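You operate a simulated robot arm through the tools that you are given. There is no shell and no other tool. Be economical: measure what you need, move in short steps, check, and stop when the job is done.

The job below is to be done with a simulated two-armed robot. You get a single attempt, and the scene is never put back.

## Task
Take the lid off the plain tin and lay it down on the top of the counter.

The check looks at the end state, three seconds after you hand in, the way a careful person would. Anything else that was tipped, shoved, dropped, spilled or broken makes it a failure. Lids that push on must go on centred and level and be pressed home; caps that screw on are set level and turned clockwise until they are tight.

## Robot
Two 7-joint arms with two-finger parallel grippers on one trunk, on a base that drives. Base frame: it is fixed to the floor where the robot stands at the start and does not move with it; the origin is under the middle of the robot, x ahead of it, y to its left, z up. Lengths are in mm, angles in rad, forces in N, time in s.
The left shoulder is at the start at [50, 177, 1204], the right one opposite. With the tool pointing down near the work surface each hand reaches from about 100 to 680 mm from the robot's upright axis, wherever it stands, measured 20 degrees to its own side. Payload 3.43 kg a hand.
The tool frame of a hand sits at the grasp point between the pads (the TCP): z along the fingers, y along the line on which they close. The tips reach 34 mm beyond it. The gripper opens to 128 mm. The fingers are 24 mm wide and 12 mm thick; the gripper's body (48 by 130 mm) begins 96 mm behind the TCP.
Orientation is told as [roll, pitch, yaw] about the base's x, y, z axes, in that order, counted from this pose: with the fingers straight down and closing along the base's y, the tool's x points along the base's -x, its y along +y and its z along -z.

## Interface
- The arms move only by the tool send_rows. It takes "left_commands", "right_commands" or both (then of equal length, played together; a hand with none holds still); each is one flat list of numbers, 7 for each row, row after row: the shift along the tool's x, y, z in mm, then the turn, a rotation vector about the tool's x, y, z in rad, then the opening in per cent of the stroke, from 0 (shut) to 100 (fully open). In form: [x, y, z, wx, wy, wz, fingers, x, y, z, wx, wy, wz, fingers, ...]. A call has 1 to 8 rows; each row shifts and turns the commanded pose from where the row before left it, along the tool's axes as they then stand. Rows are played at 5 a second. More than 50 mm and 0.15 rad between two rows, or a gripper value outside its range, and nothing of the call is played. Where a pose cannot be reached the arm comes as near as it can. A force on the tool above 40 N (or 10 N above the force at the start of the call, whichever is more), or a blocked arm, ends the call early, and 0.2 s more pass. Each finger travels about 108 mm/s and halts on what it meets, pressing with about 45 N; the grip force reading is that of the motor and also rises with nothing between the fingers. The clock runs only during rows and for 0.2 s after the last one: add rows that do not move to give the fingers time. The reply holds the time, the measured pose of the TCP, the force on the tool along the base axes, the opening and the grip force, in the units named above and with some noise, with the torque about the TCP (base axes, N m) and any sound that the robot's microphone picked up.
- Cameras (640 x 400 px; columns grow to the right, rows downward): "scene" is now at [174.9, -1.8, 1411.6]; the picture's right is [0.07, -1.00, 0.00], its down [-0.15, -0.01, -0.99] and it looks along [0.99, 0.07, -0.15] (base axes); focal length 214 px, centre (320, 200). "left" rides on the left gripper at [76, 11, -160] in its tool frame; the picture's right is [-0.15, 0.99, 0.00], its down [-0.88, -0.13, -0.46] and it looks along [-0.45, -0.07, 0.89] (tool axes); focal length 234 px, centre (320, 200). "right" rides on the right gripper at [76, -11, -160] in its tool frame; the picture's right is [0.15, 0.99, 0.00], its down [-0.88, 0.13, -0.46] and it looks along [-0.45, 0.07, 0.89] (tool axes); focal length 234 px, centre (320, 200). There is no depth. A picture from a camera that has moved, and an enlarged one, comes with that camera's place and axes in the base frame and with its lens. The place of the scene camera against the robot may be out by one fixed shift of up to 18 mm in any direction.
- grab_frame(camera): a new picture of that camera. No time passes.
- raise_lower(by): slides the trunk up (or, below 0, down) by that many mm; the arms and the scene camera ride with it, the base frame stays. It gives what a move gives, with no picture.
- base_move(legs): drives the robot by 1 to 6 legs, each [ahead, turn to the left] in mm and rad, along the robot's own axes; the way and the turn of a leg run together, so that a leg with both is an arc; at most 1500 mm and 3.142 rad a leg. The arms and the cameras ride along, it lands a little off, and it stops where it bumps. It gives what a move gives.
- turn_head(pan, tilt): turns the head with the scene camera to pan (to the left, within 1.396 rad either way) and tilt (down, from -0.506 to 1.204), counted from straight ahead of the robot. It gives what a move gives.
- close_up(camera, box): a new picture of the part [left, top, right, bottom] of that camera's present view, enlarged. No time passes.
- sign_off(): hands the job in; it is judged then, once.

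Go step by step. Nothing tells you exact positions but the pictures and the camera data: compare them with the known pose of the tool, close in by small moves and look again before you grip or let go. The budget is 120 turns and 100 pictures, counting those below and the enlarged ones. Unless the task says otherwise, let go and move clear before handing in, and close with one line.

The tools are called after "Call:" as a command line: name --argument value ..., lists and objects as JSON in quotes. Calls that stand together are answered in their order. send_rows: Moves the arms, as the interface text tells. Its arguments: {"type":"object","properties":{"left_commands":{"type":"array"},"right_commands":{"type":"array"}},"required":[]} The other tools are called the same way: raise_lower (by) slides the trunk up or down; base_move (legs) drives the base; turn_head (pan, tilt) turns the head that bears the scene camera; grab_frame (camera) takes a picture; close_up (camera, box) takes an enlarged picture of a part of a camera's view; sign_off () hands the job in.

At the start:

```text
clock: 0.0
left_ee_pos: [292.1, 88.9, 1391.2]
left_tcp_rot: [0.0, -0.001, -0.001]
left_ft_force: [0.1, -0.4, -0.5]
left_ft_torque: [-0.03, -0.01, 0.04]
left_grip_width: 127.7
left_gripper_force: 0.1
right_ee_pos: [335.9, -161.3, 1359.7]
right_tcp_rot: [0.0, 0.001, 0.0]
right_ft_force: [-0.7, -0.4, 0.2]
right_ft_torque: [0.01, 0.0, 0.01]
right_grip_width: 128.0
right_gripper_force: 0.2
trunk travel left (down, up): [-375.0, 26.0]
robot x, y, heading: [-4.3, 0.8, 0.004]
head pan, tilt: [0.07, 0.152]
```

scene: 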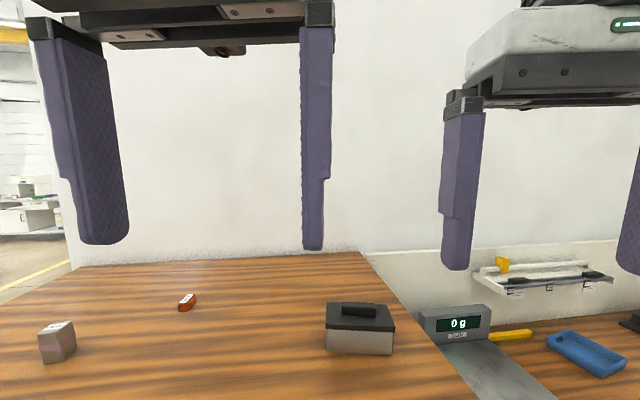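
right: 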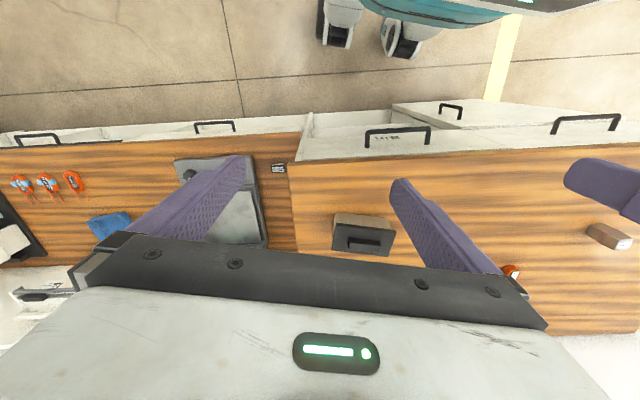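
left: 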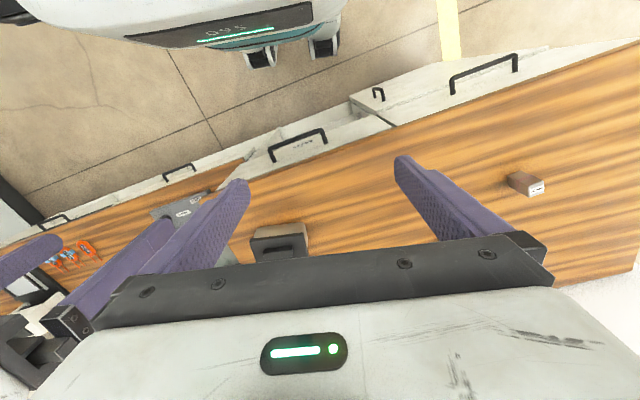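

I see a grey box-like tin with a black lid and a bar handle on the counter ahead, slightly right. I'll tilt the head down and look closer before moving.

Call:
turn_head --pan 0.0 --tilt 0.6

Call:
grab_frame --camera "scene"

Call:
close_up --camera "right" --box '[260, 160, 460, 285]'

```text
clock: 0.9
left_ee_pos: [291.1, 89.6, 1391.4]
left_tcp_rot: [0.0, 0.001, -0.001]
left_ft_force: [0.1, -0.6, 0.4]
left_ft_torque: [0.0, -0.05, 0.04]
left_grip_width: 128.2
left_gripper_force: 0.2
right_ee_pos: [335.6, -161.3, 1360.0]
right_tcp_rot: [0.002, -0.001, -0.001]
right_ft_force: [-0.3, 0.0, 0.0]
right_ft_torque: [-0.05, -0.03, 0.01]
right_grip_width: 128.1
right_gripper_force: 0.0
trunk travel left (down, up): [-375.0, 26.0]
robot x, y, heading: [-0.3, 2.0, -0.002]
head pan, tilt: [0.0, 0.6]
```

```text
96 pictures are left
camera scene: at [170.7, -8.2, 1370.4], right [0.0, -1.0, 0.0], down [-0.56, 0.0, -0.83], along [0.83, 0.0, -0.56], focal length 214 px, centre (320, 200)
```

scene: 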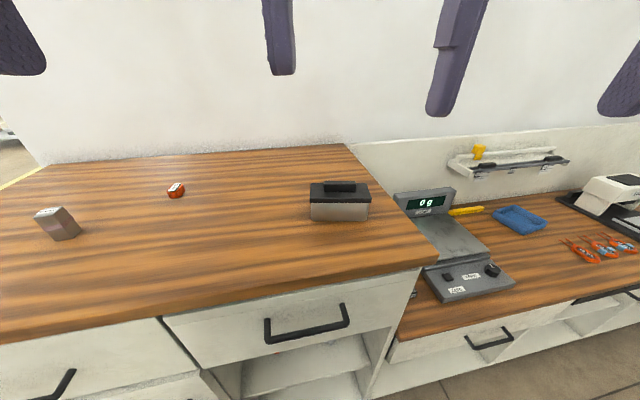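

```text
3.20 times, centred on (360, 222) of right
camera zoom: at [260.3, -173.7, 1518.6], right [-0.15, 0.99, 0.0], down [0.88, 0.13, 0.46], along [0.45, 0.07, -0.89], focal length 749 px, centre (192, 128)
```

zoom: 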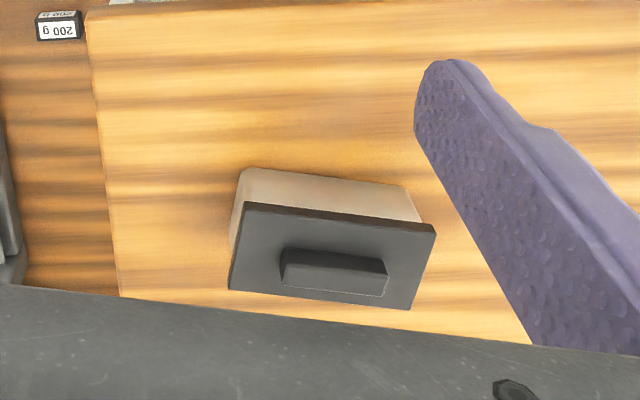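

The tin's handle triangulates to about [513, -49, 1168], its bar running roughly along y. I'll bring the right hand above it in stages and keep clear of the left hand, moving ahead first.

Call:
send_rows --right_commands '[-40, 0, 0, 0, 0, 0, 100, -40, 5, 5, 0, 0, 0, 100, -40, 25, 5, 0, 0, 0, 100, -40, 40, 5, 0, 0, 0, 100, -10, 40, 5, 0, 0, 0, 100, 0, 0, 0, 0, 0, 0, 100]'

Call:
grab_frame --camera "right"

Call:
grab_frame --camera "scene"

```text
refused: row 4 steps farther than a row can; nothing moved
```

```text
94 pictures are left
camera right: at [260.3, -173.7, 1518.6], right [-0.15, 0.99, 0.0], down [0.88, 0.13, 0.46], along [0.45, 0.07, -0.89], focal length 234 px, centre (320, 200)
```

right: 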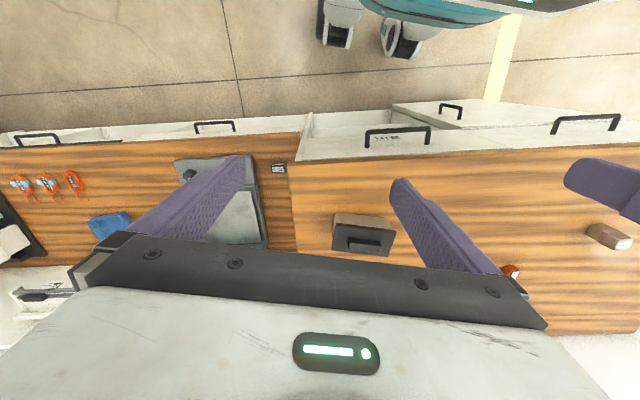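

```text
93 pictures are left
camera scene: at [170.7, -8.2, 1370.4], right [0.0, -1.0, 0.0], down [-0.56, 0.0, -0.83], along [0.83, 0.0, -0.56], focal length 214 px, centre (320, 200)
```

scene: 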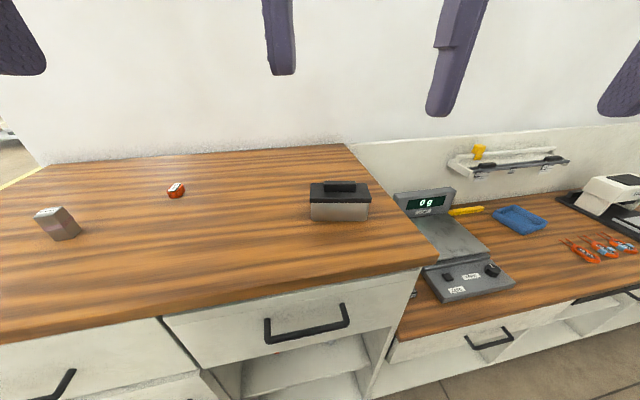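

The last move was refused for one overlong row. I'm resending it with shorter steps.

Call:
send_rows --right_commands '[-40, 0, 0, 0, 0, 0, 100, -40, 5, 5, 0, 0, 0, 100, -40, 25, 5, 0, 0, 0, 100, -30, 36, 5, 0, 0, 0, 100, -20, 42, 5, 0, 0, 0, 100, 0, 0, 0, 0, 0, 0, 100]'

Call:
grab_frame --camera "right"

Call:
grab_frame --camera "scene"

```text
clock: 2.3
left_ee_pos: [290.2, 88.7, 1392.0]
left_tcp_rot: [0.0, -0.001, -0.001]
left_ft_force: [-0.3, 0.7, -0.3]
left_ft_torque: [-0.02, 0.02, 0.01]
left_grip_width: 127.9
left_gripper_force: 0.0
right_ee_pos: [496.8, -58.9, 1333.5]
right_tcp_rot: [0.002, -0.006, 0.003]
right_ft_force: [0.9, 0.2, -0.2]
right_ft_torque: [0.03, 0.02, -0.01]
right_grip_width: 128.2
right_gripper_force: 0.1
right hand out of reach, approached as far as the arm can: row 5
trunk travel left (down, up): [-375.0, 26.0]
robot x, y, heading: [3.8, 2.2, 0.002]
head pan, tilt: [0.0, 0.6]
```

```text
92 pictures are left
camera right: at [420.5, -71.7, 1491.8], right [-0.15, 0.99, 0.0], down [0.88, 0.13, 0.46], along [0.45, 0.07, -0.89], focal length 234 px, centre (320, 200)
```

right: 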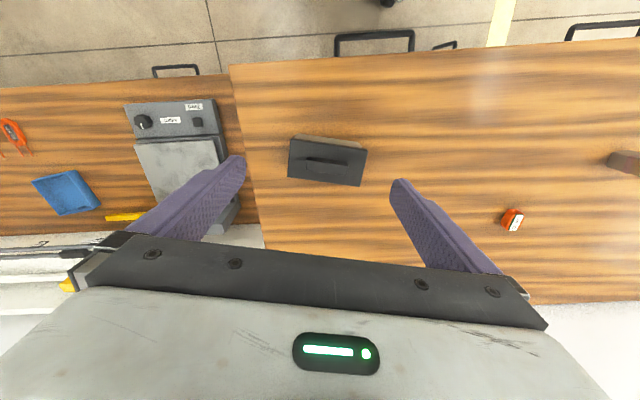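

```text
91 pictures are left
camera scene: at [170.2, -8.6, 1370.4], right [0.0, -1.0, 0.0], down [-0.56, 0.0, -0.83], along [0.83, 0.0, -0.56], focal length 214 px, centre (320, 200)
```

scene: 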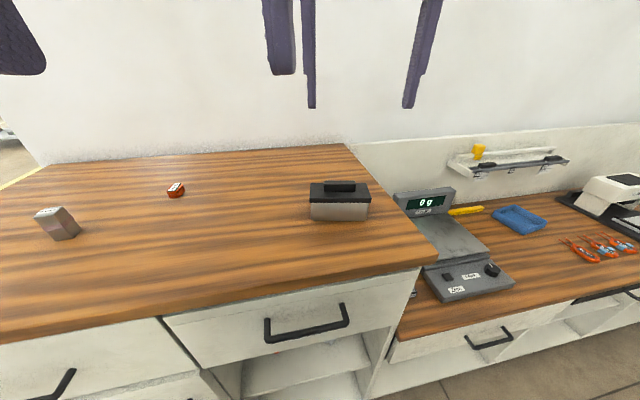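

The camera pair now puts the handle at about [531, -43, 1143]. The hand was at the edge of its reach because it was so high. I'll descend to about 1235 while centring above the handle, then look again.

Call:
send_rows --right_commands '[0, 0, 45, 0, 0, 0, 100, -10, 6, 40, 0, 0, 0, 100, -25, 10, 13, 0, 0, 0, 100, 0, 0, 0, 0, 0, 0, 100]'

Call:
grab_frame --camera "right"

Call:
grab_frame --camera "scene"

```text
clock: 3.3
left_ee_pos: [291.2, 88.6, 1392.1]
left_tcp_rot: [0.0, 0.0, 0.001]
left_ft_force: [0.2, -0.1, 0.2]
left_ft_torque: [0.0, -0.04, 0.0]
left_grip_width: 128.0
left_gripper_force: 0.2
right_ee_pos: [532.6, -39.7, 1231.8]
right_tcp_rot: [0.002, -0.001, 0.0]
right_ft_force: [-0.1, -0.2, -0.2]
right_ft_torque: [-0.01, -0.02, 0.02]
right_grip_width: 128.2
right_gripper_force: 0.2
trunk travel left (down, up): [-375.0, 26.0]
robot x, y, heading: [-0.9, 0.8, -0.004]
head pan, tilt: [0.0, 0.6]
```

```text
90 pictures are left
camera right: at [457.2, -52.1, 1390.9], right [-0.15, 0.99, 0.0], down [0.88, 0.13, 0.46], along [0.45, 0.07, -0.89], focal length 234 px, centre (320, 200)
```

right: 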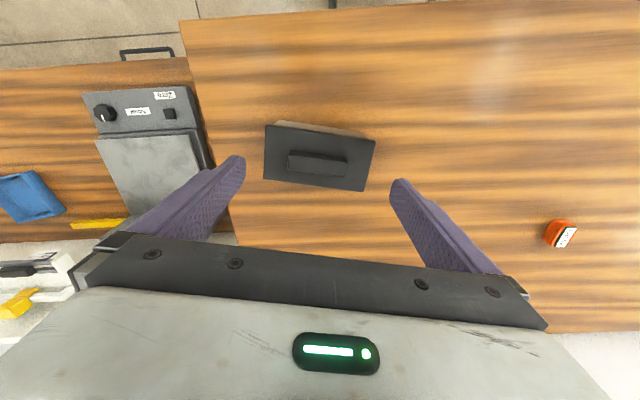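

```text
89 pictures are left
camera scene: at [170.1, -8.5, 1370.4], right [0.0, -1.0, 0.0], down [-0.56, 0.0, -0.83], along [0.83, 0.0, -0.56], focal length 214 px, centre (320, 200)
```

scene: 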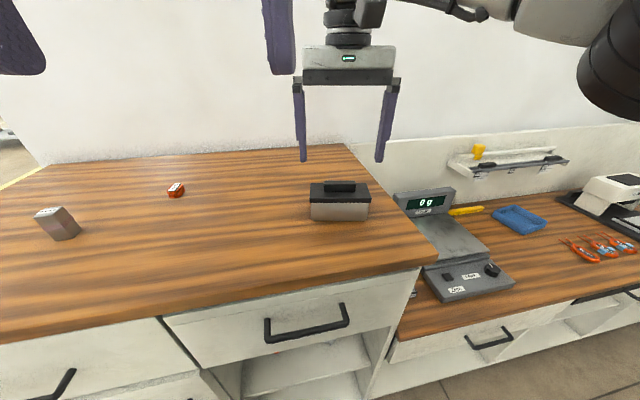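

The handle's centre re-measures as [532, -42, 1142] with yaw about 0. I'll zoom in for the handle's height and the lid's rim.

Call:
close_up --camera "scene" --box '[280, 150, 400, 225]'

Call:
close_up --camera "right" --box '[240, 100, 400, 200]'

```text
5.33 times, centred on (340, 188) of scene
camera zoom: at [170.1, -8.5, 1370.4], right [0.0, -1.0, 0.0], down [-0.56, 0.0, -0.83], along [0.83, 0.0, -0.56], focal length 1144 px, centre (213, 267)
```

zoom: 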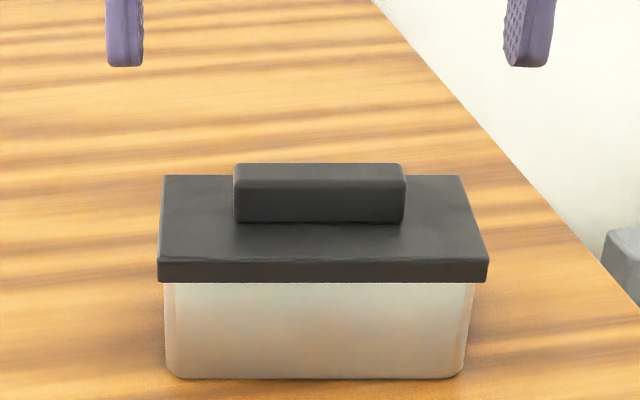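

```text
4.00 times, centred on (320, 150) of right
camera zoom: at [457.2, -52.1, 1390.9], right [-0.15, 0.99, 0.0], down [0.88, 0.13, 0.46], along [0.45, 0.07, -0.89], focal length 937 px, centre (320, 400)
```

zoom: 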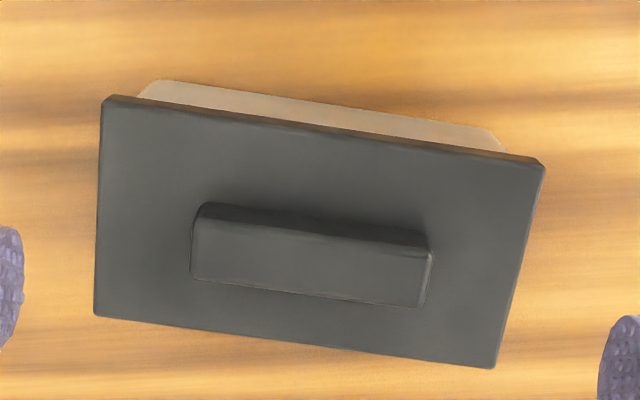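

The handle is about 64×20 mm and 18 mm tall, its top centre near [539, -41, 1147] and the lid top about 1129. I'll descend to around z 1180 with the fingers straddling the handle, then check.

Call:
send_rows --right_commands '[-6, -1, 25, 0, 0, 0, 90, 0, 0, 25, 0, 0, 0, 80, 0, 0, 0, 0, 0, 0, 80]'

Call:
close_up --camera "scene" --box '[280, 150, 400, 225]'

Call:
grab_frame --camera "right"

```text
clock: 4.1
left_ee_pos: [291.0, 89.4, 1390.6]
left_tcp_rot: [0.001, 0.0, 0.0]
left_ft_force: [-0.6, 1.1, 0.4]
left_ft_torque: [0.01, 0.01, 0.02]
left_grip_width: 128.0
left_gripper_force: 0.0
right_ee_pos: [537.4, -40.6, 1182.4]
right_tcp_rot: [-0.001, 0.0, 0.0]
right_ft_force: [0.6, -0.2, 0.2]
right_ft_torque: [0.01, -0.03, -0.01]
right_grip_width: 102.2
right_gripper_force: 0.1
trunk travel left (down, up): [-375.0, 26.0]
robot x, y, heading: [0.3, -1.7, 0.001]
head pan, tilt: [0.0, 0.6]
```

```text
5.33 times, centred on (340, 188) of scene
camera zoom: at [170.5, -8.1, 1370.4], right [0.0, -1.0, 0.0], down [-0.56, 0.0, -0.83], along [0.83, 0.0, -0.56], focal length 1144 px, centre (213, 267)
```

zoom: 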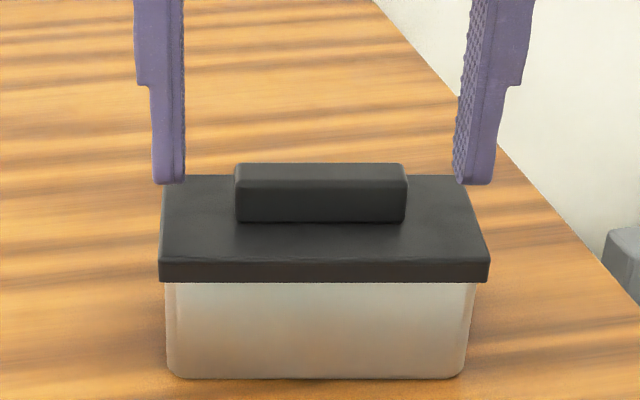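

```text
85 pictures are left
camera right: at [462.0, -52.8, 1340.7], right [-0.15, 0.99, 0.0], down [0.88, 0.13, 0.46], along [0.45, 0.07, -0.89], focal length 234 px, centre (320, 200)
```

right: 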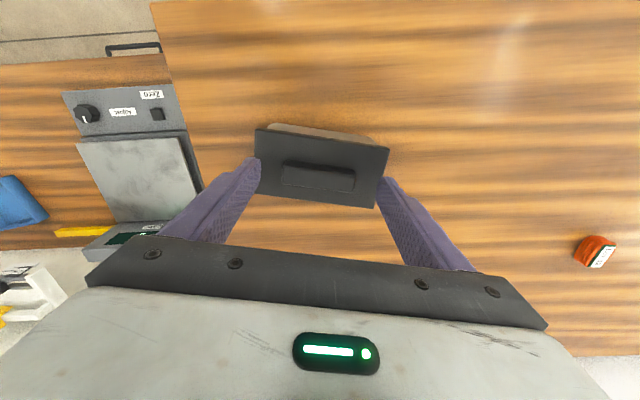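

The fingers are centred on the handle in both views. I'll go down another 16 mm with the tips just above the lid plate and check before closing.

Call:
send_rows --right_commands '[0, 0, 10, 0, 0, 0, 75, 0, 0, 6, 0, 0, 0, 70, 0, 0, 0, 0, 0, 0, 65]'

Call:
close_up --camera "scene" --box '[280, 150, 400, 225]'

Call:
close_up --camera "right" --box '[240, 110, 400, 210]'

```text
clock: 4.9
left_ee_pos: [291.6, 88.6, 1391.4]
left_tcp_rot: [0.0, 0.0, -0.001]
left_ft_force: [0.2, 1.0, -0.5]
left_ft_torque: [0.03, 0.02, -0.01]
left_grip_width: 128.1
left_gripper_force: 0.1
right_ee_pos: [540.0, -40.7, 1166.1]
right_tcp_rot: [0.0, 0.001, 0.001]
right_ft_force: [0.5, -1.5, 0.7]
right_ft_torque: [0.01, -0.02, 0.02]
right_grip_width: 83.2
right_gripper_force: 0.0
trunk travel left (down, up): [-375.0, 26.0]
robot x, y, heading: [-0.5, -2.8, -0.0]
head pan, tilt: [0.0, 0.6]
```

```text
5.33 times, centred on (340, 188) of scene
camera zoom: at [170.7, -8.2, 1370.3], right [0.0, -1.0, 0.0], down [-0.56, 0.0, -0.83], along [0.83, 0.0, -0.56], focal length 1144 px, centre (213, 267)
```

zoom: 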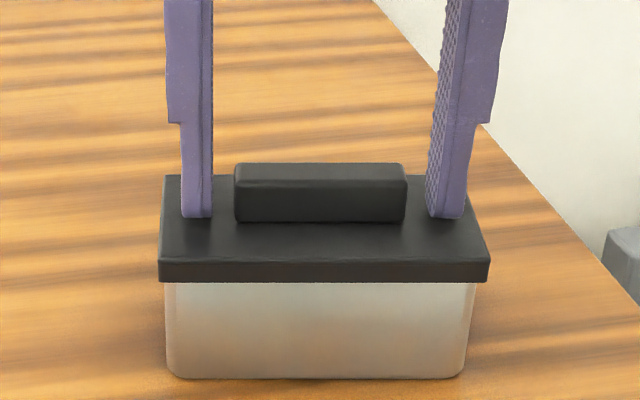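

```text
4.00 times, centred on (320, 160) of right
camera zoom: at [463.5, -53.9, 1325.3], right [-0.15, 0.99, 0.0], down [0.88, 0.13, 0.46], along [0.45, 0.07, -0.89], focal length 937 px, centre (320, 360)
```

zoom: 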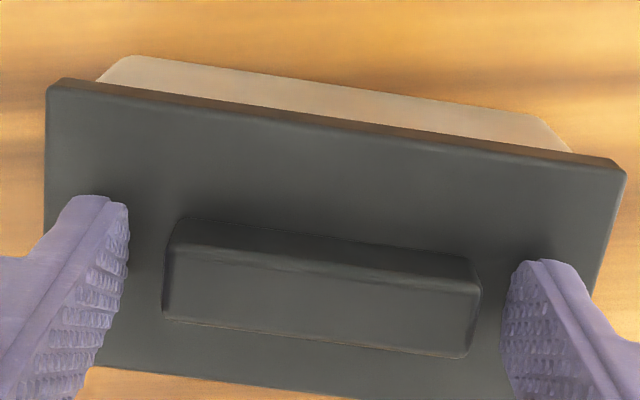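

Both fingers straddle the handle with the tips just above the lid. I'm closing now.

Call:
send_rows --right_commands '[0, 0, 0, 0, 0, 0, 54, 0, 0, 0, 0, 0, 0, 47, 0, 0, 0, 0, 0, 0, 35, 0, 0, 0, 0, 0, 0, 30]'

Call:
close_up --camera "scene" --box '[280, 150, 400, 225]'

```text
clock: 5.9
left_ee_pos: [292.5, 90.0, 1391.5]
left_tcp_rot: [0.0, 0.0, 0.001]
left_ft_force: [-0.4, 0.2, -0.6]
left_ft_torque: [-0.02, -0.02, -0.03]
left_grip_width: 127.9
left_gripper_force: 0.1
right_ee_pos: [539.6, -41.9, 1165.9]
right_tcp_rot: [-0.001, -0.001, 0.0]
right_ft_force: [-0.9, 0.3, 0.3]
right_ft_torque: [-0.01, 0.02, 0.01]
right_grip_width: 64.3
right_gripper_force: 44.9
trunk travel left (down, up): [-375.0, 26.0]
robot x, y, heading: [0.4, 4.2, -0.002]
head pan, tilt: [0.0, 0.6]
heard: snap
```

```text
5.33 times, centred on (340, 188) of scene
camera zoom: at [170.7, -8.2, 1370.3], right [0.0, -1.0, 0.0], down [-0.56, 0.0, -0.83], along [0.83, 0.0, -0.56], focal length 1144 px, centre (213, 267)
```

zoom: 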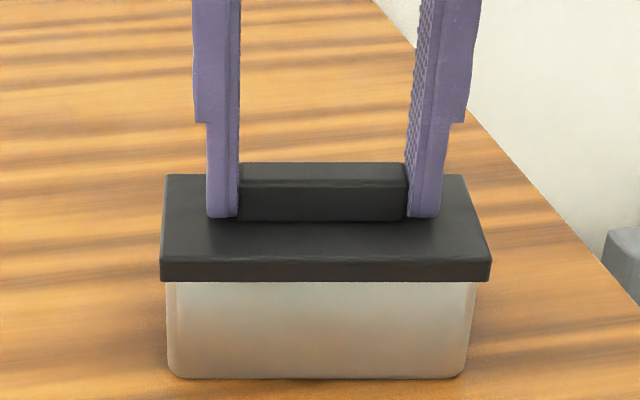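

The handle is gripped at 64 mm; the snap I heard was probably the fingers meeting it. I'll lift a few millimetres and watch whether the tin comes up too.

Call:
send_rows --right_commands '[0, 0, -2, 0, 0, 0, 30, 0, 0, -2, 0, 0, 0, 30, 0, 0, -2, 0, 0, 0, 30, 0, 0, 0, 0, 0, 0, 30]'

Call:
close_up --camera "scene" --box '[280, 150, 400, 225]'

```text
clock: 6.9
left_ee_pos: [292.7, 90.2, 1391.4]
left_tcp_rot: [-0.001, -0.001, -0.001]
left_ft_force: [0.3, 0.1, -0.3]
left_ft_torque: [0.0, -0.03, 0.02]
left_grip_width: 127.9
left_gripper_force: 0.1
right_ee_pos: [539.1, -41.5, 1172.3]
right_tcp_rot: [0.0, 0.0, 0.0]
right_ft_force: [0.1, -1.1, 0.3]
right_ft_torque: [0.01, 0.03, 0.04]
right_grip_width: 64.5
right_gripper_force: 45.0
trunk travel left (down, up): [-375.0, 26.0]
robot x, y, heading: [0.7, 2.1, -0.0]
head pan, tilt: [0.0, 0.6]
```

```text
5.33 times, centred on (340, 188) of scene
camera zoom: at [170.7, -8.2, 1370.3], right [0.0, -1.0, 0.0], down [-0.56, 0.0, -0.83], along [0.83, 0.0, -0.56], focal length 1144 px, centre (213, 267)
```

zoom: 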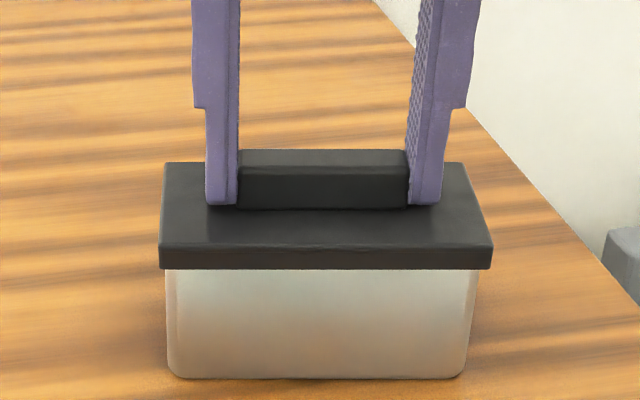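

The lid came off freely and the tin stayed put. I'll lift straight up, and move the left hand out of the way at the same time.

Call:
send_rows --right_commands '[0, 0, -10, 0, 0, 0, 30, 0, 0, -15, 0, 0, 0, 30, 0, 0, -20, 0, 0, 0, 30, 0, 0, -20, 0, 0, 0, 30, 0, 0, 0, 0, 0, 0, 30]' --left_commands '[0, 30, 0, 0, 0, 0, 100, 0, 40, 0, 0, 0, 0, 100, 0, 40, 0, 0, 0, 0, 100, 0, 40, 0, 0, 0, 0, 100, 0, 0, 0, 0, 0, 0, 100]'

Call:
grab_frame --camera "scene"

Call:
grab_frame --camera "right"

```text
clock: 8.1
left_ee_pos: [298.5, 206.7, 1377.2]
left_tcp_rot: [0.0, -0.001, -0.001]
left_ft_force: [-0.1, -0.4, -0.6]
left_ft_torque: [0.05, -0.01, 0.0]
left_grip_width: 128.0
left_gripper_force: 0.0
left hand out of reach, approached as far as the arm can: row 3, 4
right_ee_pos: [538.3, -41.5, 1237.0]
right_tcp_rot: [0.002, -0.001, -0.001]
right_ft_force: [-0.5, -1.0, -0.6]
right_ft_torque: [0.03, 0.0, 0.01]
right_grip_width: 64.5
right_gripper_force: 44.9
trunk travel left (down, up): [-375.0, 26.0]
robot x, y, heading: [-1.3, -0.3, -0.001]
head pan, tilt: [0.0, 0.6]
```

```text
80 pictures are left
camera scene: at [170.8, -9.5, 1370.3], right [0.0, -1.0, 0.0], down [-0.57, 0.0, -0.82], along [0.82, 0.0, -0.57], focal length 214 px, centre (320, 200)
```

scene: 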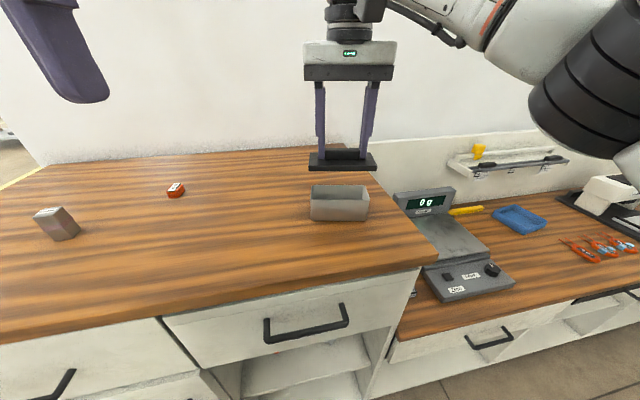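

```text
79 pictures are left
camera right: at [462.2, -54.6, 1395.8], right [-0.15, 0.99, 0.0], down [0.88, 0.13, 0.46], along [0.45, 0.07, -0.89], focal length 234 px, centre (320, 200)
```

right: 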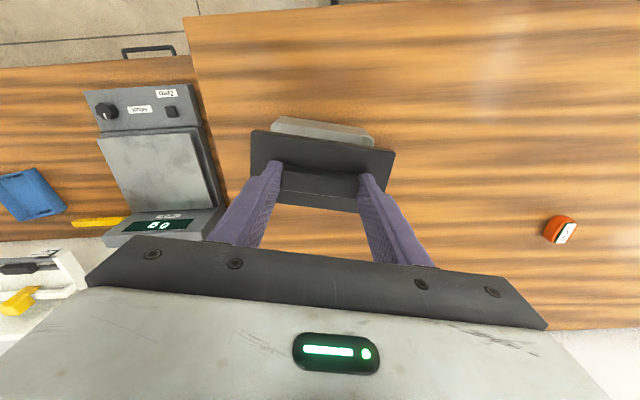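

The lid is held clear of the open tin. I'll carry it to the left and slightly back, to about [495, 105].

Call:
send_rows --right_commands '[5, 35, 0, 0, 0, 0, 30, 10, 40, 0, 0, 0, 0, 30, 15, 40, 0, 0, 0, 0, 30, 13, 32, 0, 0, 0, 0, 30, 0, 0, 0, 0, 0, 0, 30]'

Call:
grab_frame --camera "scene"

Call:
grab_frame --camera "right"

```text
clock: 9.5
left_ee_pos: [298.8, 208.2, 1377.1]
left_tcp_rot: [-0.001, -0.002, 0.0]
left_ft_force: [0.1, -1.0, 0.6]
left_ft_torque: [0.03, -0.01, 0.02]
left_grip_width: 128.1
left_gripper_force: 0.1
right_ee_pos: [519.5, 41.1, 1242.5]
right_tcp_rot: [0.059, 0.019, -0.099]
right_ft_force: [0.3, -0.2, -0.6]
right_ft_torque: [0.02, -0.01, -0.01]
right_grip_width: 64.5
right_gripper_force: 45.0
right hand out of reach, approached as far as the arm can: row 3, 4
trunk travel left (down, up): [-375.0, 26.0]
robot x, y, heading: [-0.5, 0.1, -0.002]
head pan, tilt: [0.0, 0.6]
stopped in row 5 (right hand): the arm was blocked; the commanded pose is now the measured one
```

```text
78 pictures are left
camera scene: at [170.6, -8.4, 1370.4], right [0.0, -1.0, 0.0], down [-0.56, 0.0, -0.83], along [0.83, 0.0, -0.56], focal length 214 px, centre (320, 200)
```

scene: 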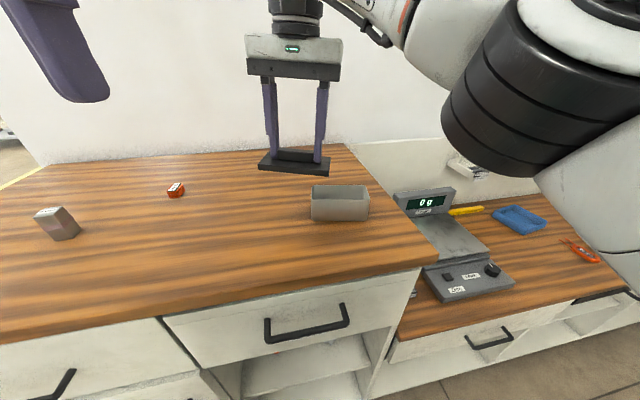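

```text
77 pictures are left
camera right: at [445.2, 26.4, 1401.1], right [-0.05, 1.0, 0.06], down [0.89, 0.02, 0.45], along [0.44, 0.08, -0.89], focal length 234 px, centre (320, 200)
```

right: 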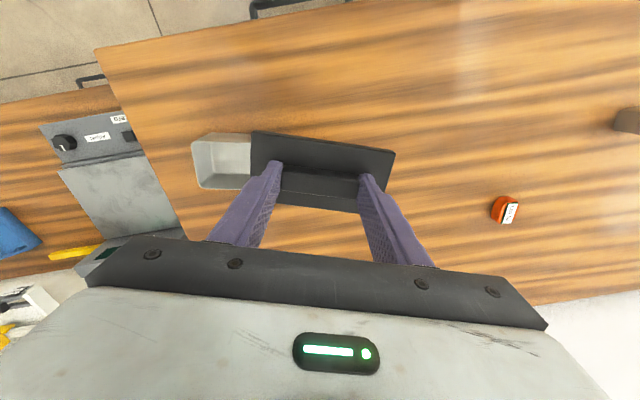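

The right arm can't reach any further left in this posture. The counter in front of the tin is narrow, so I'll turn the base a little to the left to carry the lid over the open space.

Call:
base_move --legs '[[0, 0.1]]'

Call:
grab_frame --camera "scene"

```text
clock: 10.4
left_ee_pos: [278.1, 236.7, 1377.5]
left_tcp_rot: [-0.004, -0.002, 0.097]
left_ft_force: [0.4, -0.9, -0.1]
left_ft_torque: [-0.04, -0.01, 0.01]
left_grip_width: 127.9
left_gripper_force: 0.0
right_ee_pos: [513.2, 92.3, 1243.0]
right_tcp_rot: [0.058, 0.018, -0.001]
right_ft_force: [-0.2, 0.6, 0.0]
right_ft_torque: [-0.04, -0.03, 0.03]
right_grip_width: 64.7
right_gripper_force: 44.9
trunk travel left (down, up): [-375.0, 26.0]
robot x, y, heading: [2.8, -2.9, 0.1]
head pan, tilt: [0.0, 0.6]
```

```text
76 pictures are left
camera scene: at [169.9, 7.6, 1370.3], right [0.1, -1.0, 0.0], down [-0.56, -0.06, -0.83], along [0.82, 0.08, -0.56], focal length 214 px, centre (320, 200)
```

scene: 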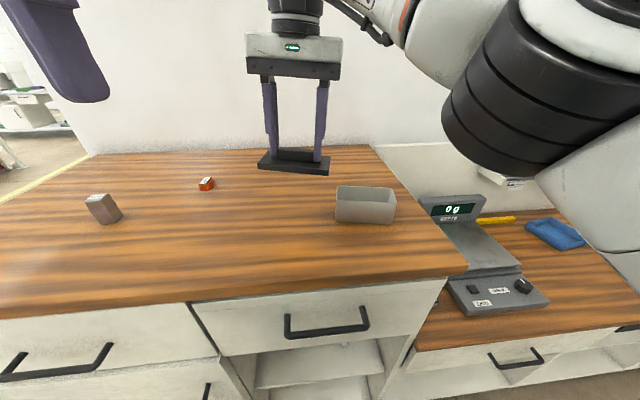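

The turn went cleanly. A bit more turn will give ample spacing from the tin, and then I'll pull back slightly and level the lid.

Call:
base_move --legs '[[0, 0.09]]'

Call:
send_rows --right_commands '[8, 0, 8, 0, 0, 0, 30, 8, 0, 8, 0, 0, 0, 30, 0, 0, 0, 0, 0, 0, 30]'

Call:
grab_frame --camera "right"

Call:
grab_frame --camera "scene"

```text
clock: 11.3
left_ee_pos: [255.4, 260.7, 1377.0]
left_tcp_rot: [-0.002, -0.003, 0.189]
left_ft_force: [0.5, -1.3, -1.0]
left_ft_torque: [-0.03, -0.01, -0.03]
left_grip_width: 128.3
left_gripper_force: 0.1
right_ee_pos: [502.7, 138.1, 1243.8]
right_tcp_rot: [0.06, 0.015, 0.089]
right_ft_force: [-0.1, 0.4, -0.6]
right_ft_torque: [-0.04, -0.02, -0.02]
right_grip_width: 64.4
right_gripper_force: 45.2
trunk travel left (down, up): [-375.0, 26.0]
robot x, y, heading: [2.7, 1.2, 0.19]
head pan, tilt: [0.0, 0.6]
```

```text
clock: 12.1
left_ee_pos: [254.8, 259.9, 1376.6]
left_tcp_rot: [-0.001, -0.002, 0.189]
left_ft_force: [0.1, 0.1, 0.0]
left_ft_torque: [0.01, -0.01, 0.01]
left_grip_width: 127.9
left_gripper_force: 0.0
right_ee_pos: [486.5, 136.7, 1230.6]
right_tcp_rot: [0.06, 0.015, 0.089]
right_ft_force: [0.4, 0.3, 0.2]
right_ft_torque: [0.0, 0.02, -0.02]
right_grip_width: 64.3
right_gripper_force: 45.0
trunk travel left (down, up): [-375.0, 26.0]
robot x, y, heading: [2.8, 2.2, 0.187]
head pan, tilt: [0.0, 0.6]
```

```text
75 pictures are left
camera right: at [415.1, 108.0, 1388.0], right [-0.23, 0.97, 0.06], down [0.88, 0.18, 0.45], along [0.42, 0.16, -0.89], focal length 234 px, centre (320, 200)
```

right: 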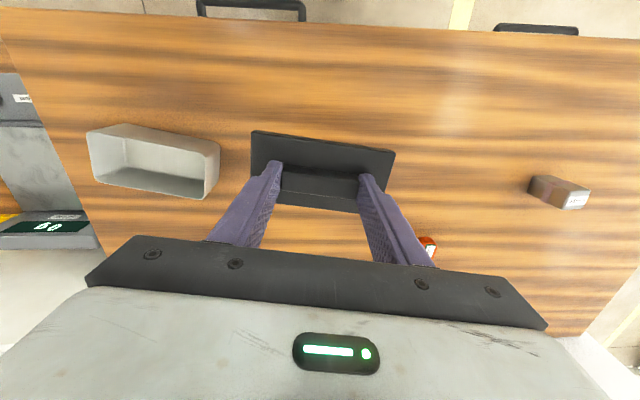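

```text
74 pictures are left
camera scene: at [168.0, 21.4, 1370.3], right [0.19, -0.98, 0.0], down [-0.56, -0.11, -0.83], along [0.81, 0.15, -0.56], focal length 214 px, centre (320, 200)
```

scene: 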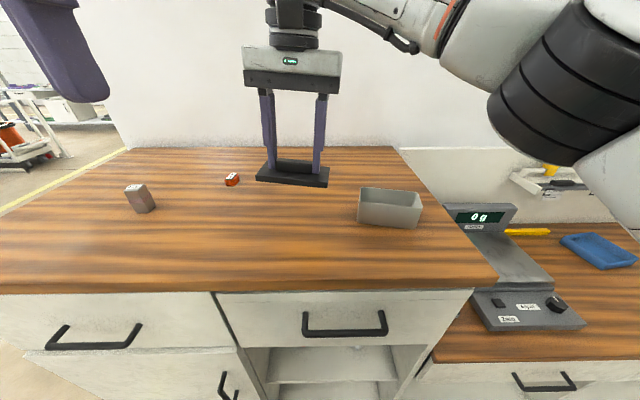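

There's clear space beneath the lid, with the tin well to the right and the red item and block far off. I'll level the tool and descend.

Call:
send_rows --right_commands '[5, 0, 15, 0.06, -0.015, 0, 30, 0, 0, 25, 0, 0, 0, 30, 0, 0, 25, 0, 0, 0, 30, 0, 0, 15, 0, 0, 0, 30, 0, 0, 0, 0, 0, 0, 30]'

Call:
close_up --camera "scene" --box '[200, 140, 360, 240]'

Call:
grab_frame --camera "right"

```text
clock: 13.3
left_ee_pos: [255.4, 261.4, 1375.8]
left_tcp_rot: [-0.001, -0.003, 0.188]
left_ft_force: [-0.5, -0.2, 1.1]
left_ft_torque: [0.02, 0.01, 0.04]
left_grip_width: 128.0
left_gripper_force: 0.2
right_ee_pos: [482.0, 137.3, 1149.9]
right_tcp_rot: [0.003, 0.002, 0.088]
right_ft_force: [-0.2, -0.2, 0.0]
right_ft_torque: [-0.01, -0.02, -0.02]
right_grip_width: 64.4
right_gripper_force: 44.5
trunk travel left (down, up): [-375.0, 26.0]
robot x, y, heading: [-1.8, 1.5, 0.188]
head pan, tilt: [0.0, 0.6]
```

```text
4.00 times, centred on (280, 190) of scene
camera zoom: at [167.9, 21.5, 1370.3], right [0.19, -0.98, 0.0], down [-0.55, -0.11, -0.83], along [0.81, 0.15, -0.56], focal length 858 px, centre (480, 240)
```

zoom: 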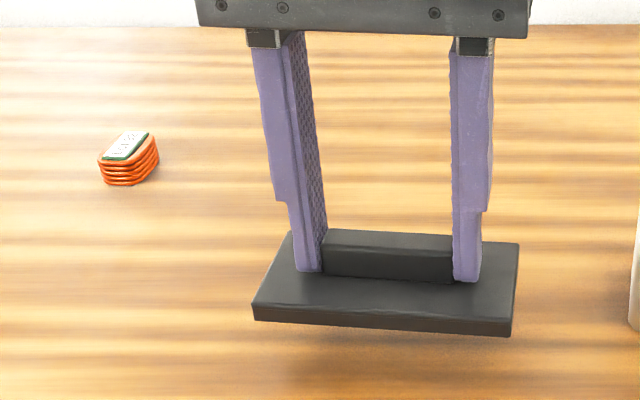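

```text
72 pictures are left
camera right: at [407.5, 117.6, 1308.6], right [-0.23, 0.97, 0.0], down [0.87, 0.21, 0.46], along [0.44, 0.11, -0.89], focal length 234 px, centre (320, 200)
```

right: 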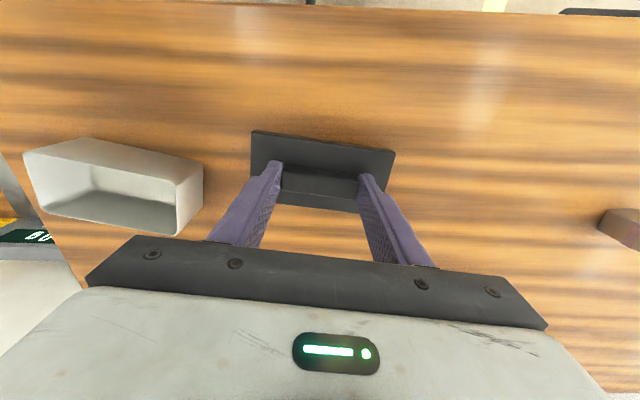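

The lid is level and about 30 mm above the counter. I'll lower it in small steps.

Call:
send_rows --right_commands '[0, 0, 10, 0, 0, 0, 30, 0, 0, 7, 0, 0, 0, 30, 0, 0, 4, 0, 0, 0, 30, 0, 0, 0, 0, 0, 0, 30]'

Call:
close_up --camera "scene" --box '[200, 160, 360, 260]'

```text
clock: 14.3
left_ee_pos: [255.5, 260.2, 1375.6]
left_tcp_rot: [-0.003, -0.003, 0.187]
left_ft_force: [-0.3, 0.6, -0.2]
left_ft_torque: [-0.02, -0.02, -0.01]
left_grip_width: 128.2
left_gripper_force: 0.0
right_ee_pos: [481.2, 137.7, 1128.4]
right_tcp_rot: [0.002, 0.0, 0.09]
right_ft_force: [0.3, 0.0, 0.7]
right_ft_torque: [0.03, -0.03, -0.02]
right_grip_width: 64.4
right_gripper_force: 45.1
trunk travel left (down, up): [-375.0, 26.0]
robot x, y, heading: [-0.1, -0.6, 0.189]
head pan, tilt: [0.0, 0.6]
```

```text
4.00 times, centred on (280, 210) of scene
camera zoom: at [168.0, 21.4, 1370.3], right [0.19, -0.98, 0.0], down [-0.55, -0.11, -0.83], along [0.81, 0.15, -0.56], focal length 858 px, centre (480, 160)
```

zoom: 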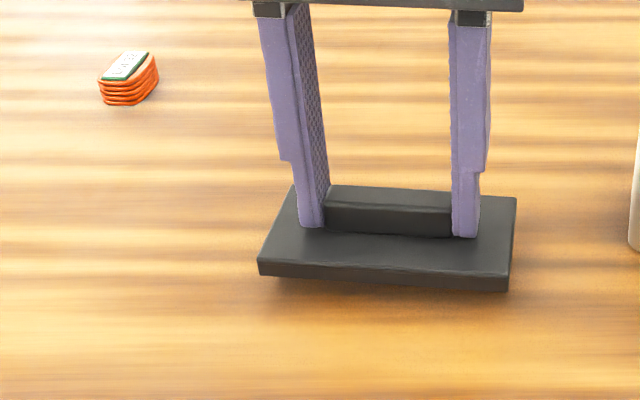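

The lid is still about 10 mm up, so I'll continue down in fine steps and watch the force.

Call:
send_rows --right_commands '[0, 0, 3, 0, 0, 0, 30, 0, 0, 3, 0, 0, 0, 30, 0, 0, 0, 0, 0, 0, 30]'

Call:
close_up --camera "scene" --box '[200, 160, 360, 260]'

```text
clock: 15.1
left_ee_pos: [255.2, 260.7, 1375.9]
left_tcp_rot: [-0.001, -0.001, 0.188]
left_ft_force: [-0.5, 0.1, 0.6]
left_ft_torque: [-0.01, -0.01, 0.01]
left_grip_width: 127.8
left_gripper_force: 0.0
right_ee_pos: [480.4, 138.7, 1121.0]
right_tcp_rot: [0.002, 0.001, 0.089]
right_ft_force: [-0.2, 0.7, 0.9]
right_ft_torque: [-0.02, 0.02, 0.02]
right_grip_width: 64.5
right_gripper_force: 45.1
trunk travel left (down, up): [-375.0, 26.0]
robot x, y, heading: [3.3, -1.3, 0.182]
head pan, tilt: [0.0, 0.6]
```

```text
4.00 times, centred on (280, 210) of scene
camera zoom: at [168.0, 21.4, 1370.3], right [0.19, -0.98, 0.0], down [-0.55, -0.11, -0.83], along [0.81, 0.15, -0.56], focal length 858 px, centre (480, 160)
```

zoom: 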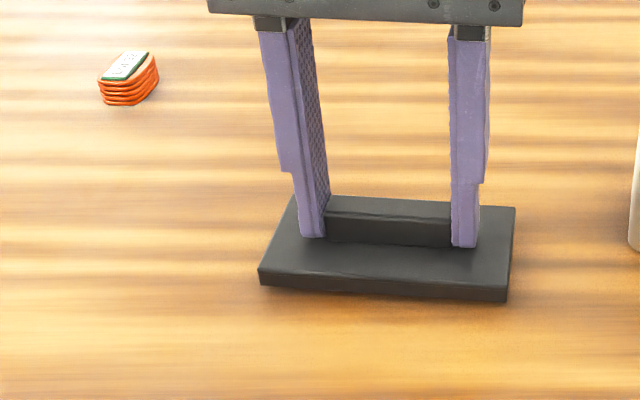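

The shadow gap is nearly gone and there's no contact force yet. I'll go down by millimetres.

Call:
send_rows --right_commands '[0, 0, 1, 0, 0, 0, 30, 0, 0, 1, 0, 0, 0, 30, 0, 0, 1, 0, 0, 0, 30, 0, 0, 0, 0, 0, 0, 30]'

Call:
close_up --camera "scene" --box '[250, 200, 346, 260]'

```text
clock: 16.1
left_ee_pos: [255.3, 260.2, 1375.9]
left_tcp_rot: [-0.003, -0.003, 0.188]
left_ft_force: [-0.7, 0.2, -0.4]
left_ft_torque: [-0.01, 0.0, 0.0]
left_grip_width: 127.8
left_gripper_force: 0.1
right_ee_pos: [483.4, 137.0, 1118.9]
right_tcp_rot: [-0.001, 0.0, 0.088]
right_ft_force: [-0.1, 0.0, -0.5]
right_ft_torque: [-0.06, -0.02, -0.03]
right_grip_width: 64.3
right_gripper_force: 44.5
trunk travel left (down, up): [-375.0, 26.0]
robot x, y, heading: [3.0, -2.9, 0.192]
head pan, tilt: [0.0, 0.6]
```

```text
6.67 times, centred on (298, 230) of scene
camera zoom: at [168.0, 21.4, 1370.3], right [0.19, -0.98, 0.0], down [-0.55, -0.11, -0.83], along [0.81, 0.15, -0.56], focal length 1430 px, centre (467, 0)
```

zoom: 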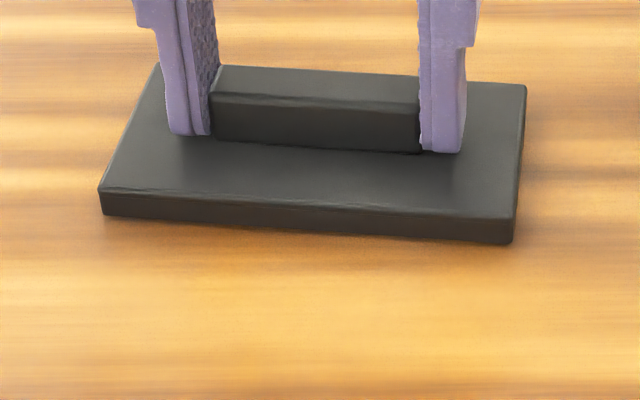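

It's very close to the counter but still shows no force, so I'll keep going in 1 mm steps.

Call:
send_rows --right_commands '[0, 0, 1, 0, 0, 0, 30, 0, 0, 1, 0, 0, 0, 30, 0, 0, 0, 0, 0, 0, 30]'

Call:
close_up --camera "scene" --box '[250, 200, 346, 260]'

```text
clock: 16.9
left_ee_pos: [254.9, 260.5, 1376.1]
left_tcp_rot: [-0.002, -0.002, 0.19]
left_ft_force: [-0.6, 0.7, -0.1]
left_ft_torque: [0.0, -0.02, -0.02]
left_grip_width: 128.1
left_gripper_force: 0.0
right_ee_pos: [481.6, 137.3, 1115.9]
right_tcp_rot: [0.002, -0.001, 0.089]
right_ft_force: [0.2, 0.5, -0.4]
right_ft_torque: [-0.03, 0.0, 0.02]
right_grip_width: 64.5
right_gripper_force: 45.2
trunk travel left (down, up): [-375.0, 26.0]
robot x, y, heading: [1.5, 1.6, 0.188]
head pan, tilt: [0.0, 0.6]
```

```text
6.67 times, centred on (298, 230) of scene
camera zoom: at [168.0, 21.4, 1370.3], right [0.19, -0.98, 0.0], down [-0.55, -0.11, -0.83], along [0.81, 0.15, -0.56], focal length 1430 px, centre (467, 0)
```

zoom: 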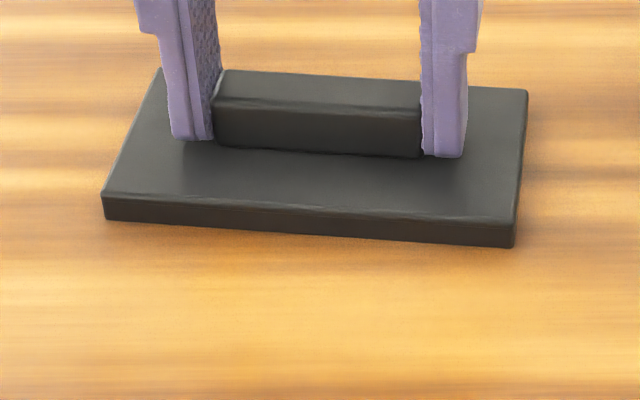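

There's still a sliver of gap and no force. I'll take more 1 mm steps.

Call:
send_rows --right_commands '[0, 0, 1, 0, 0, 0, 30, 0, 0, 1, 0, 0, 0, 30, 0, 0, 1, 0, 0, 0, 30, 0, 0, 0, 0, 0, 0, 30]'

Call:
close_up --camera "scene" --box '[250, 200, 346, 260]'

```text
clock: 17.9
left_ee_pos: [254.0, 260.0, 1376.2]
left_tcp_rot: [0.0, -0.004, 0.186]
left_ft_force: [0.5, -0.1, 0.2]
left_ft_torque: [0.0, -0.01, -0.01]
left_grip_width: 128.0
left_gripper_force: 0.0
right_ee_pos: [480.7, 137.5, 1115.7]
right_tcp_rot: [0.005, -0.003, 0.09]
right_ft_force: [3.7, 1.7, 22.4]
right_ft_torque: [-0.4, -0.03, 0.01]
right_grip_width: 64.5
right_gripper_force: 45.1
trunk travel left (down, up): [-375.0, 26.0]
robot x, y, heading: [-0.1, 2.4, 0.189]
head pan, tilt: [0.0, 0.6]
```

```text
6.67 times, centred on (298, 230) of scene
camera zoom: at [166.7, 21.3, 1370.8], right [0.19, -0.98, 0.0], down [-0.55, -0.11, -0.83], along [0.81, 0.15, -0.56], focal length 1430 px, centre (467, 0)
```

zoom: 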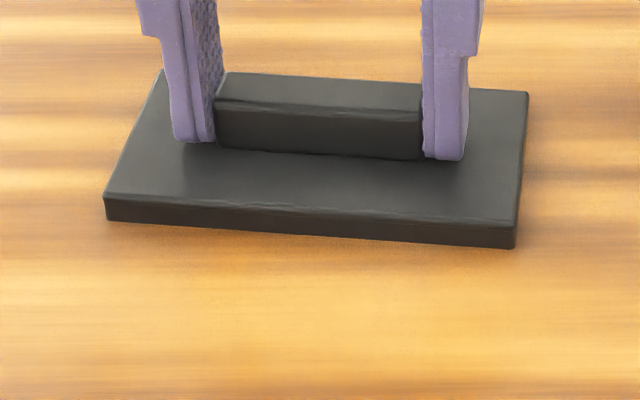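

The lid has touched down (22 N). I'll ease back 1.5 mm to unload it, then open slowly and rise a little.

Call:
send_rows --right_commands '[0, 0, -1.5, 0, 0, 0, 30, 0, 0, 0, 0, 0, 0, 52, 0, 0, 0, 0, 0, 0, 58, 0, 0, 0, 0, 0, 0, 66, 0, 0, 0, 0, 0, 0, 72, 0, 0, 0, 0, 0, 0, 72]'

Call:
grab_frame --camera "scene"

Call:
close_up --camera "scene" --box '[234, 190, 346, 260]'

```text
clock: 19.3
left_ee_pos: [254.3, 259.9, 1376.6]
left_tcp_rot: [-0.002, -0.002, 0.188]
left_ft_force: [0.5, 0.1, -1.0]
left_ft_torque: [-0.02, 0.02, -0.01]
left_grip_width: 127.9
left_gripper_force: 0.1
right_ee_pos: [480.7, 137.1, 1115.4]
right_tcp_rot: [0.0, 0.002, 0.089]
right_ft_force: [-1.5, -0.6, 4.4]
right_ft_torque: [-0.05, 0.08, -0.02]
right_grip_width: 90.9
right_gripper_force: 0.1
trunk travel left (down, up): [-375.0, 26.0]
robot x, y, heading: [0.5, -3.8, 0.185]
head pan, tilt: [0.0, 0.6]
```

```text
66 pictures are left
camera scene: at [167.4, 21.2, 1370.4], right [0.19, -0.98, 0.0], down [-0.55, -0.11, -0.83], along [0.81, 0.15, -0.56], focal length 214 px, centre (320, 200)
```

scene: 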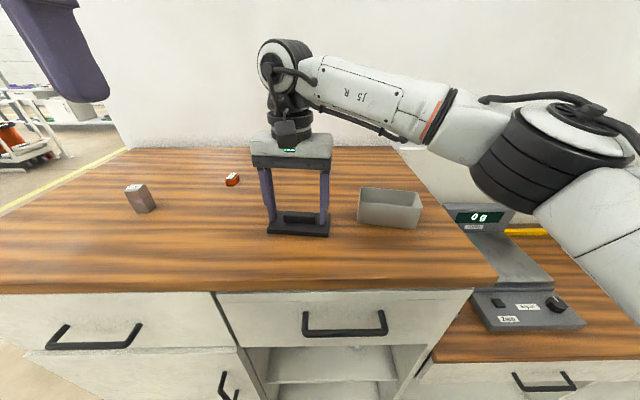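

```text
5.71 times, centred on (290, 225) of scene
camera zoom: at [167.4, 21.2, 1370.4], right [0.19, -0.98, 0.0], down [-0.55, -0.11, -0.83], along [0.81, 0.15, -0.56], focal length 1226 px, centre (491, 57)
```

zoom: 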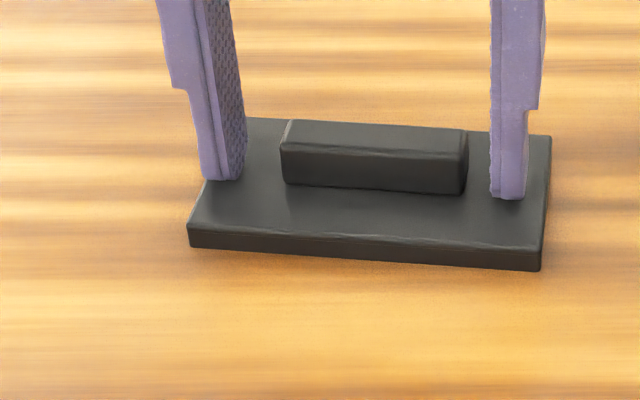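

The lid is flat on the counter and released. I'll lift the hand straight up and clear.

Call:
send_rows --right_commands '[0, 0, -10, 0, 0, 0, 72, 0, 0, -25, 0, 0, 0, 72, 0, 0, -40, 0, 0, 0, 72, 0, 0, -40, 0, 0, 0, 72, 0, 0, 0, 0, 0, 0, 72]'

Call:
grab_frame --camera "scene"

```text
clock: 20.5
left_ee_pos: [256.6, 259.5, 1375.9]
left_tcp_rot: [-0.002, -0.001, 0.19]
left_ft_force: [0.1, 0.0, 0.3]
left_ft_torque: [0.0, 0.01, -0.04]
left_grip_width: 127.9
left_gripper_force: 0.0
right_ee_pos: [482.1, 137.6, 1229.8]
right_tcp_rot: [-0.001, 0.002, 0.087]
right_ft_force: [-0.8, -0.6, 0.1]
right_ft_torque: [-0.01, 0.03, -0.01]
right_grip_width: 92.2
right_gripper_force: 0.0
trunk travel left (down, up): [-375.0, 26.0]
robot x, y, heading: [2.7, -1.9, 0.191]
head pan, tilt: [0.0, 0.6]
```

```text
64 pictures are left
camera scene: at [168.4, 21.1, 1370.2], right [0.19, -0.98, 0.0], down [-0.56, -0.11, -0.82], along [0.81, 0.15, -0.57], focal length 214 px, centre (320, 200)
```

scene: 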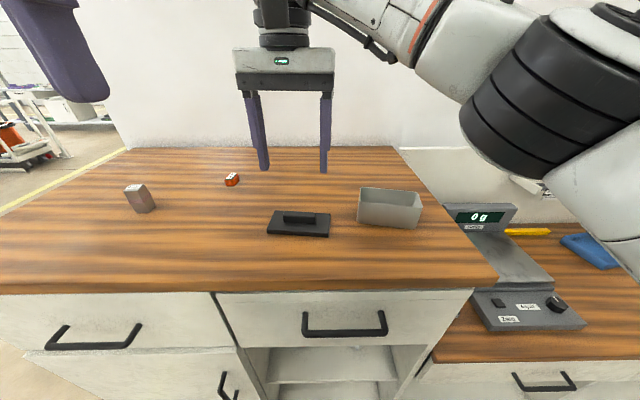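

The lid lies flat on the counter, the tin stands open where it was, and the hand is clear. I'm handing in.

Call:
sign_off

```text
The job is handed in.
```

The plain tin's lid is off and lying flat on the counter beside it; as far as the last picture shows, nothing else moved.
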